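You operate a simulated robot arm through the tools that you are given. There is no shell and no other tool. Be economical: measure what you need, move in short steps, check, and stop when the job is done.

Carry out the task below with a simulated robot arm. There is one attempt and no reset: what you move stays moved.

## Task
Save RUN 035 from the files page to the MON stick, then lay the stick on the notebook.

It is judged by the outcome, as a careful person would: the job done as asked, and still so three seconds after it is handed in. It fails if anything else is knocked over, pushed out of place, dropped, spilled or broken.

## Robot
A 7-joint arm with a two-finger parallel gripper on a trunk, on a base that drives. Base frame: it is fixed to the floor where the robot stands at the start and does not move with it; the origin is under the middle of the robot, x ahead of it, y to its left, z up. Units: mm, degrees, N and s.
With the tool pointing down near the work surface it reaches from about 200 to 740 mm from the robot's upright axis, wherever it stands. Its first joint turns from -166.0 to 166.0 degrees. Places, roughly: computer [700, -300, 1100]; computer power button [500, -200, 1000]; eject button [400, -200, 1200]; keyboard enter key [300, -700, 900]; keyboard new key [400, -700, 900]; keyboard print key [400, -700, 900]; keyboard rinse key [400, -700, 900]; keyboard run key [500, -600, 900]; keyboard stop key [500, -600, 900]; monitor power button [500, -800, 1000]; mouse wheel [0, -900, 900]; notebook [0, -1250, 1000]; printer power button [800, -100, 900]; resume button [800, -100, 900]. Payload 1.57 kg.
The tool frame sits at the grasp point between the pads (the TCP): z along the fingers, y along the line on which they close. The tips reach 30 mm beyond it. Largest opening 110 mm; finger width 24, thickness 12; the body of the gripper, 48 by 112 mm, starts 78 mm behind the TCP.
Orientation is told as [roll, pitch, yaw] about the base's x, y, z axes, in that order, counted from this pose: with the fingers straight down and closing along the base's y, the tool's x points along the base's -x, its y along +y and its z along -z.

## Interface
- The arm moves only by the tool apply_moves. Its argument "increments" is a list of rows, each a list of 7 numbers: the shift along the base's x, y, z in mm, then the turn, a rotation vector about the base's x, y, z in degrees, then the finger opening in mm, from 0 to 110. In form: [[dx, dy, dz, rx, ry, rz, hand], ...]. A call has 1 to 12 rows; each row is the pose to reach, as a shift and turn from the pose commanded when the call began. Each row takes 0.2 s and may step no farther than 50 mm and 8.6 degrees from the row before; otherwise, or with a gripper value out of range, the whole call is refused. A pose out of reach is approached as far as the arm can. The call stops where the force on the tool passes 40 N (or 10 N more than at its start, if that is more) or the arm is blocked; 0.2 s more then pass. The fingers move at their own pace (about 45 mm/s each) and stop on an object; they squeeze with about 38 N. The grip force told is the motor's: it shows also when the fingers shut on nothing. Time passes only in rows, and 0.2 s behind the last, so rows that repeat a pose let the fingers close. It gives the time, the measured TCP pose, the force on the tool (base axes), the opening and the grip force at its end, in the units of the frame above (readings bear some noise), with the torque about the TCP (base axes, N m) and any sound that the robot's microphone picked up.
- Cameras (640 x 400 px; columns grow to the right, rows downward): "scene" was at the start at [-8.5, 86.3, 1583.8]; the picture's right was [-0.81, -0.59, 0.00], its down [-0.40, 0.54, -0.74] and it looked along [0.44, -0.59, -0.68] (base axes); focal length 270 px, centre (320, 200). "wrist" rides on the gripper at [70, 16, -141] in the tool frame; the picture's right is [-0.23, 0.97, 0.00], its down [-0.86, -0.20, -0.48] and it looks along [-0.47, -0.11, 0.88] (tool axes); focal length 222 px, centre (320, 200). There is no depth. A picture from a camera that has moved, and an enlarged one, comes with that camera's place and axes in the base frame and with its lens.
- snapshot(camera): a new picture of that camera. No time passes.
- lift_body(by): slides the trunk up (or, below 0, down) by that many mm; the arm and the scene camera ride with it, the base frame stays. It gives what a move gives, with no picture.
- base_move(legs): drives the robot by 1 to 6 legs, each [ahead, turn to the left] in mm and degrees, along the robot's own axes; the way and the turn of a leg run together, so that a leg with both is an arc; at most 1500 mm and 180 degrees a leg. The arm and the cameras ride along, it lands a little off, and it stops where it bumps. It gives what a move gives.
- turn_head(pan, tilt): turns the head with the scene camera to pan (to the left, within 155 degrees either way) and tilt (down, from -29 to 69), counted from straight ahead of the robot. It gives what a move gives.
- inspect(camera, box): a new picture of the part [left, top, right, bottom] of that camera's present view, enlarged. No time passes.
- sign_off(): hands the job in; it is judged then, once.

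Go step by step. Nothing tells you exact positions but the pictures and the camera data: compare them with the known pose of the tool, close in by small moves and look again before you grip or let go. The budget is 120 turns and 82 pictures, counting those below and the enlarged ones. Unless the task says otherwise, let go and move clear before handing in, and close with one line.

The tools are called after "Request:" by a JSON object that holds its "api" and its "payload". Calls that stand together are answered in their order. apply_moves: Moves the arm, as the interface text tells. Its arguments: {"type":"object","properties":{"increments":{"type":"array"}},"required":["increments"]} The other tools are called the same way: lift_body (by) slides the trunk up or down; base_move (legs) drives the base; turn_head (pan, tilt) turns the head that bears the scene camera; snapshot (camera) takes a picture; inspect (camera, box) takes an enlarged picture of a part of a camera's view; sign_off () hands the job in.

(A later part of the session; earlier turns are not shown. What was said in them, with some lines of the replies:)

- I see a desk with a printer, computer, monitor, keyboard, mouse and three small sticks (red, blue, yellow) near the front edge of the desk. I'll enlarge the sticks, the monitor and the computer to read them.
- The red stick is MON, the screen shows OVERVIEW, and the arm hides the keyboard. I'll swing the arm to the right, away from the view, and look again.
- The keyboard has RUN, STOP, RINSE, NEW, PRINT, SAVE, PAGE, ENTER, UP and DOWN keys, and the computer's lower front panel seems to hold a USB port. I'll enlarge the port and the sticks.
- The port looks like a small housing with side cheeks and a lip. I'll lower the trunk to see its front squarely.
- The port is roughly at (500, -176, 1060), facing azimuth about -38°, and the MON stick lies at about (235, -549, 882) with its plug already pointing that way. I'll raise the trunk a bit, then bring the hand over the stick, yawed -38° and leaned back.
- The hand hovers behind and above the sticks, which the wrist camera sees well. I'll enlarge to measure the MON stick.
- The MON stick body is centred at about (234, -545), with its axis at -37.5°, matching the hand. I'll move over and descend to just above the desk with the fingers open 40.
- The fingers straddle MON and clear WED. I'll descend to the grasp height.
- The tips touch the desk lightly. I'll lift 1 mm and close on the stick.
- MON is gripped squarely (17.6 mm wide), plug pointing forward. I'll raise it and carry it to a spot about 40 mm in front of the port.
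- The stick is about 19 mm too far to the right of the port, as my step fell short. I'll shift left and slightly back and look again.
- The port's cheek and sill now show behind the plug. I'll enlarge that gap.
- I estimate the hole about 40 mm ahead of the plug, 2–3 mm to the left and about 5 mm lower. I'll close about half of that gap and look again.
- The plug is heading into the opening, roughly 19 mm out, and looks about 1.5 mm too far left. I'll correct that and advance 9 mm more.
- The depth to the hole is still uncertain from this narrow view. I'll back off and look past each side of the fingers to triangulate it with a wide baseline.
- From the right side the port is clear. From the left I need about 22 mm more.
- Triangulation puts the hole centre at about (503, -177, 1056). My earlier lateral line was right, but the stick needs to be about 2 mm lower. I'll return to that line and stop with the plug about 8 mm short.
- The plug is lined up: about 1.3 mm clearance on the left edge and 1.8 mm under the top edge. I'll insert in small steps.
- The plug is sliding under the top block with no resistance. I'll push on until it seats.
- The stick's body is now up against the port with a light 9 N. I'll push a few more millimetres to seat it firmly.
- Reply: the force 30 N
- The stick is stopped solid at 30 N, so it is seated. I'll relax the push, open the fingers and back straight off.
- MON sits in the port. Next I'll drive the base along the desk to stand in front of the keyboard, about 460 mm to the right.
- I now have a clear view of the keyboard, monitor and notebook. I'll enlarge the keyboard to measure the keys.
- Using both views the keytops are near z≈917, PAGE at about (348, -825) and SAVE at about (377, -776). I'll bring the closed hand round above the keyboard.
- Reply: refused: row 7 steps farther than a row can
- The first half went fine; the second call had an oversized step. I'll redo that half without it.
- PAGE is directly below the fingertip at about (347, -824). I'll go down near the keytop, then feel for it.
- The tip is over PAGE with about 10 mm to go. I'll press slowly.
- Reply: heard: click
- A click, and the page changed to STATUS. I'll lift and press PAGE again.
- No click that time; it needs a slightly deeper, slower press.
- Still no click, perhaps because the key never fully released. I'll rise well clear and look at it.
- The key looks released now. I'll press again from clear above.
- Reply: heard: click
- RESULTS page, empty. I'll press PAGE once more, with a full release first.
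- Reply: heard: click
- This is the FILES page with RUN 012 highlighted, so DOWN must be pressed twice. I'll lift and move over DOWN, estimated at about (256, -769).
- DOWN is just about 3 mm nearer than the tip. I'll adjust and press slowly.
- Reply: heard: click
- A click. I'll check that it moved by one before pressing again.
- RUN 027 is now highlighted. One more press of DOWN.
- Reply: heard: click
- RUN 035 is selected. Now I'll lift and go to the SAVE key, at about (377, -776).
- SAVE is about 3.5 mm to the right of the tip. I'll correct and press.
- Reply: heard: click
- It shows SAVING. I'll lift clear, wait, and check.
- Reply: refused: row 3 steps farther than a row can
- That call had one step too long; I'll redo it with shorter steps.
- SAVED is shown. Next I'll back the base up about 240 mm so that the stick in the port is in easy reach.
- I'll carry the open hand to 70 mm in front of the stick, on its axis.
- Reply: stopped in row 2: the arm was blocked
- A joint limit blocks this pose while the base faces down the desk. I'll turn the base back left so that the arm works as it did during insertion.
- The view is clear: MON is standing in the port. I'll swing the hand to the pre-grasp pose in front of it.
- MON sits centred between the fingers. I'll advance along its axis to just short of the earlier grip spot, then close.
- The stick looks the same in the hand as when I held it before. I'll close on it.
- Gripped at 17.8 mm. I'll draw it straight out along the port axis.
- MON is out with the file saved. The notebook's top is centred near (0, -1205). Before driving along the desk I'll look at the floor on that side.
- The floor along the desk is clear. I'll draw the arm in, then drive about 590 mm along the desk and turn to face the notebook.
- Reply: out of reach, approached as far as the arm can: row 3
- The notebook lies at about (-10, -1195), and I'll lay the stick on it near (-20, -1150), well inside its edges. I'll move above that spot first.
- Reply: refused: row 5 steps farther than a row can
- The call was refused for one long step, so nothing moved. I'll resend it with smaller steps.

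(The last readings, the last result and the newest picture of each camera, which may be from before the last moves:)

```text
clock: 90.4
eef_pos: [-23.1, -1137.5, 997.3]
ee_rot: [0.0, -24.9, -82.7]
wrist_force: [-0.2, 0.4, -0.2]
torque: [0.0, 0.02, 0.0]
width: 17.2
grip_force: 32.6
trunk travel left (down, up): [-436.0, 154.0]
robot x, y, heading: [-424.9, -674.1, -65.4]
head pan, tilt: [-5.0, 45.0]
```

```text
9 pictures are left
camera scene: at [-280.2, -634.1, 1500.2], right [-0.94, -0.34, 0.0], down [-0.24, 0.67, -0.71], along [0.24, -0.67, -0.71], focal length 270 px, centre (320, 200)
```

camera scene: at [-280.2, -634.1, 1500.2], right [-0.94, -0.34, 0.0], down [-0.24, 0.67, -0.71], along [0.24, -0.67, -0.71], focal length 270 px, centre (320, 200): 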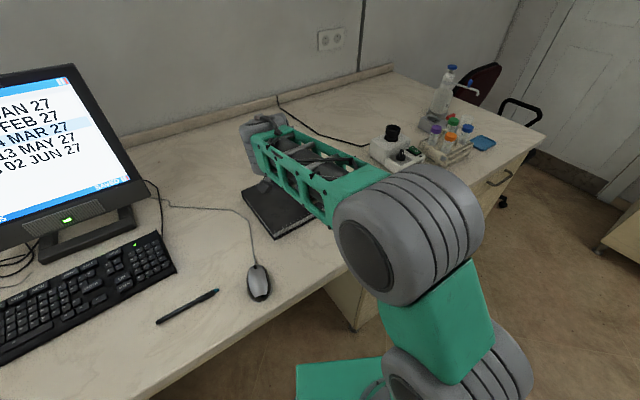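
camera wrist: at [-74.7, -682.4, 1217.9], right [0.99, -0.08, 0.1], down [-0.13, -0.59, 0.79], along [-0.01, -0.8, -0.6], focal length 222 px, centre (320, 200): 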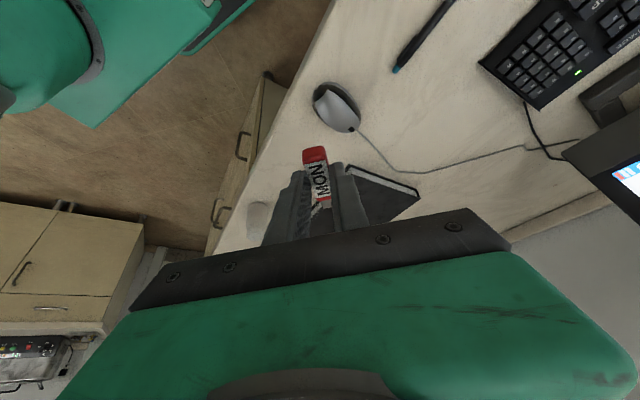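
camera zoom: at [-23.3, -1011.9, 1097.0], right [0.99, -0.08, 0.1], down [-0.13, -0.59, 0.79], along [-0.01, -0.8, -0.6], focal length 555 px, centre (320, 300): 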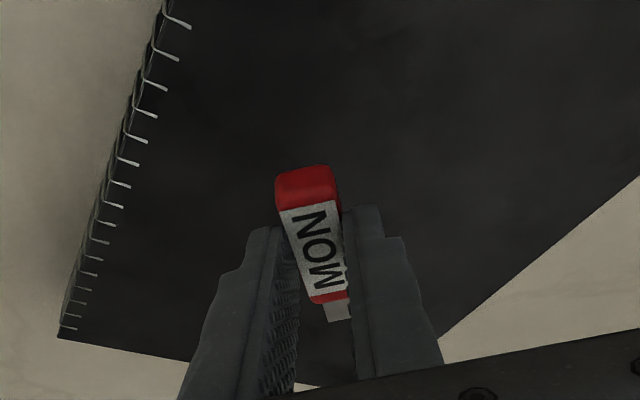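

The notebook is fully under the stick. I'll lower it, slowing near contact.

Request:
{"api": "apply_moves", "payload": {"increments": [[0, 0, -25, 0, 0, 0, 0], [0, 0, -42, 0, 0, 0, 0], [0, 0, -48, 0, 0, 0, 0]]}}

Request:
{"api": "inspect", "payload": {"camera": "wrist", "box": [240, 110, 400, 230]}}

```text
clock: 91.2
eef_pos: [-23.4, -1138.2, 951.4]
ee_rot: [0.1, -25.0, -82.8]
wrist_force: [-0.3, 1.8, 3.7]
torque: [0.09, 0.02, 0.02]
width: 17.4
grip_force: 32.2
trunk travel left (down, up): [-436.0, 154.0]
robot x, y, heading: [-421.9, -676.5, -65.3]
head pan, tilt: [-5.0, 45.0]
```

```text
3.33 times, centred on (320, 170) of wrist
camera zoom: at [-23.2, -1012.4, 1050.4], right [0.99, -0.08, 0.1], down [-0.13, -0.59, 0.79], along [-0.01, -0.8, -0.6], focal length 740 px, centre (320, 300)
```

zoom: 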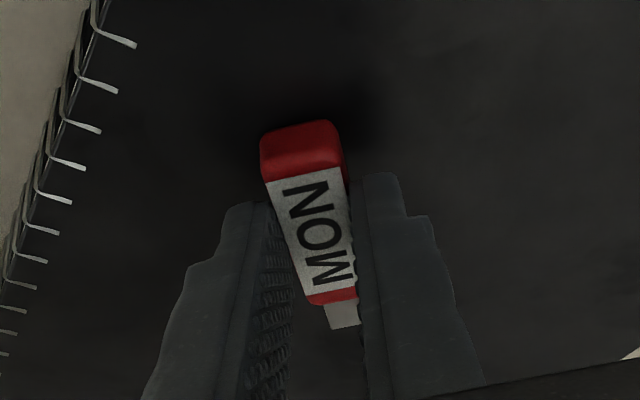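

It is touching (about 4 N). I'll ease 1 mm further and open gently.

Request:
{"api": "apply_moves", "payload": {"increments": [[0, 0, -1, 0, 0, 0, 15], [0, 0, -1, 0, 0, 0, 20], [0, 0, -1, 0, 0, 0, 24], [0, 0, -1, 0, 0, 0, 30], [0, 0, -1, 0, 0, 0, 34]]}}

Request:
{"api": "inspect", "payload": {"camera": "wrist", "box": [240, 110, 400, 230]}}

```text
clock: 92.4
eef_pos: [-23.9, -1136.9, 949.5]
ee_rot: [0.0, -24.9, -82.9]
wrist_force: [-0.4, -0.4, -1.7]
torque: [-0.01, 0.01, -0.01]
width: 34.1
grip_force: 0.0
trunk travel left (down, up): [-436.0, 154.0]
robot x, y, heading: [-424.0, -674.3, -65.4]
head pan, tilt: [-5.0, 45.0]
```

```text
3.33 times, centred on (320, 170) of wrist
camera zoom: at [-22.7, -1012.4, 1048.7], right [0.99, -0.08, 0.1], down [-0.13, -0.59, 0.79], along [-0.01, -0.8, -0.6], focal length 740 px, centre (320, 300)
```

zoom: 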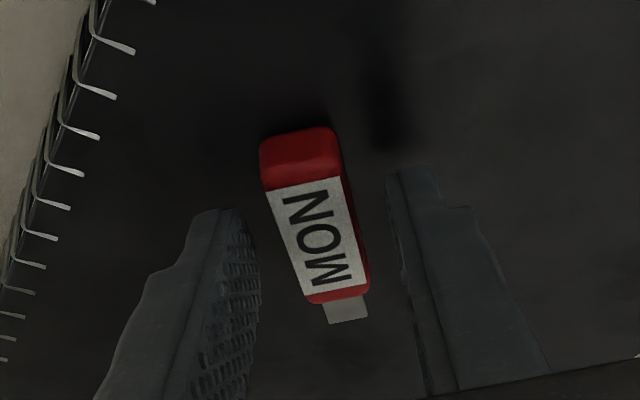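

The stick lies flat on the notebook, free of the fingers. I'll rise straight up and back away.

Request:
{"api": "apply_moves", "payload": {"increments": [[0, 0, 20, 0, 0, 0, 34], [0, 0, 60, 0, 0, 0, 40], [0, 0, 105, 0, 0, 0, 40], [-5, 40, 130, 0, 0, 0, 40], [-10, 80, 150, 0, 0, 0, 40], [-15, 120, 160, 0, 0, 0, 40], [-20, 160, 165, 0, 0, 0, 40], [-25, 200, 165, 0, 0, 0, 40]]}}

Request:
{"api": "snapshot", "payload": {"camera": "wrist"}}

Request:
{"api": "snapshot", "payload": {"camera": "scene"}}

```text
clock: 94.2
eef_pos: [-46.7, -938.0, 1114.9]
ee_rot: [0.0, -25.0, -82.9]
wrist_force: [0.6, -0.7, 0.3]
torque: [-0.02, 0.0, 0.01]
width: 39.9
grip_force: 0.0
trunk travel left (down, up): [-436.0, 154.0]
robot x, y, heading: [-424.9, -676.4, -65.2]
head pan, tilt: [-5.0, 45.0]
```

```text
6 pictures are left
camera wrist: at [-46.8, -812.2, 1213.9], right [0.99, -0.08, 0.1], down [-0.13, -0.59, 0.79], along [-0.01, -0.8, -0.6], focal length 222 px, centre (320, 200)
```

wrist: 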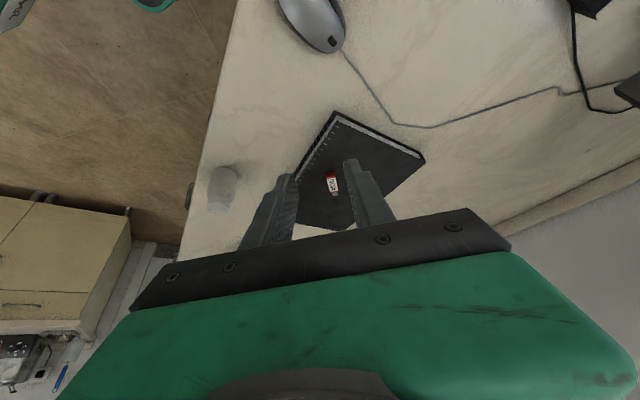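

```text
5 pictures are left
camera scene: at [-280.2, -634.0, 1500.2], right [-0.94, -0.34, 0.0], down [-0.24, 0.67, -0.71], along [0.24, -0.67, -0.71], focal length 270 px, centre (320, 200)
```

scene: 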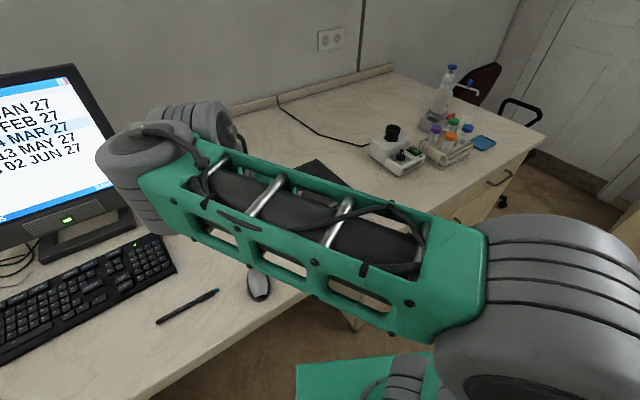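

The MON stick rests on the notebook, the file showed SAVED, and the hand is clear with nothing else disturbed. I'll hand in.

Request:
{"api": "sign_off", "payload": {}}

```text
The job is handed in.
```

RUN 035 was saved to the MON stick (the screen showed SAVED), and the stick is lying on the notebook.
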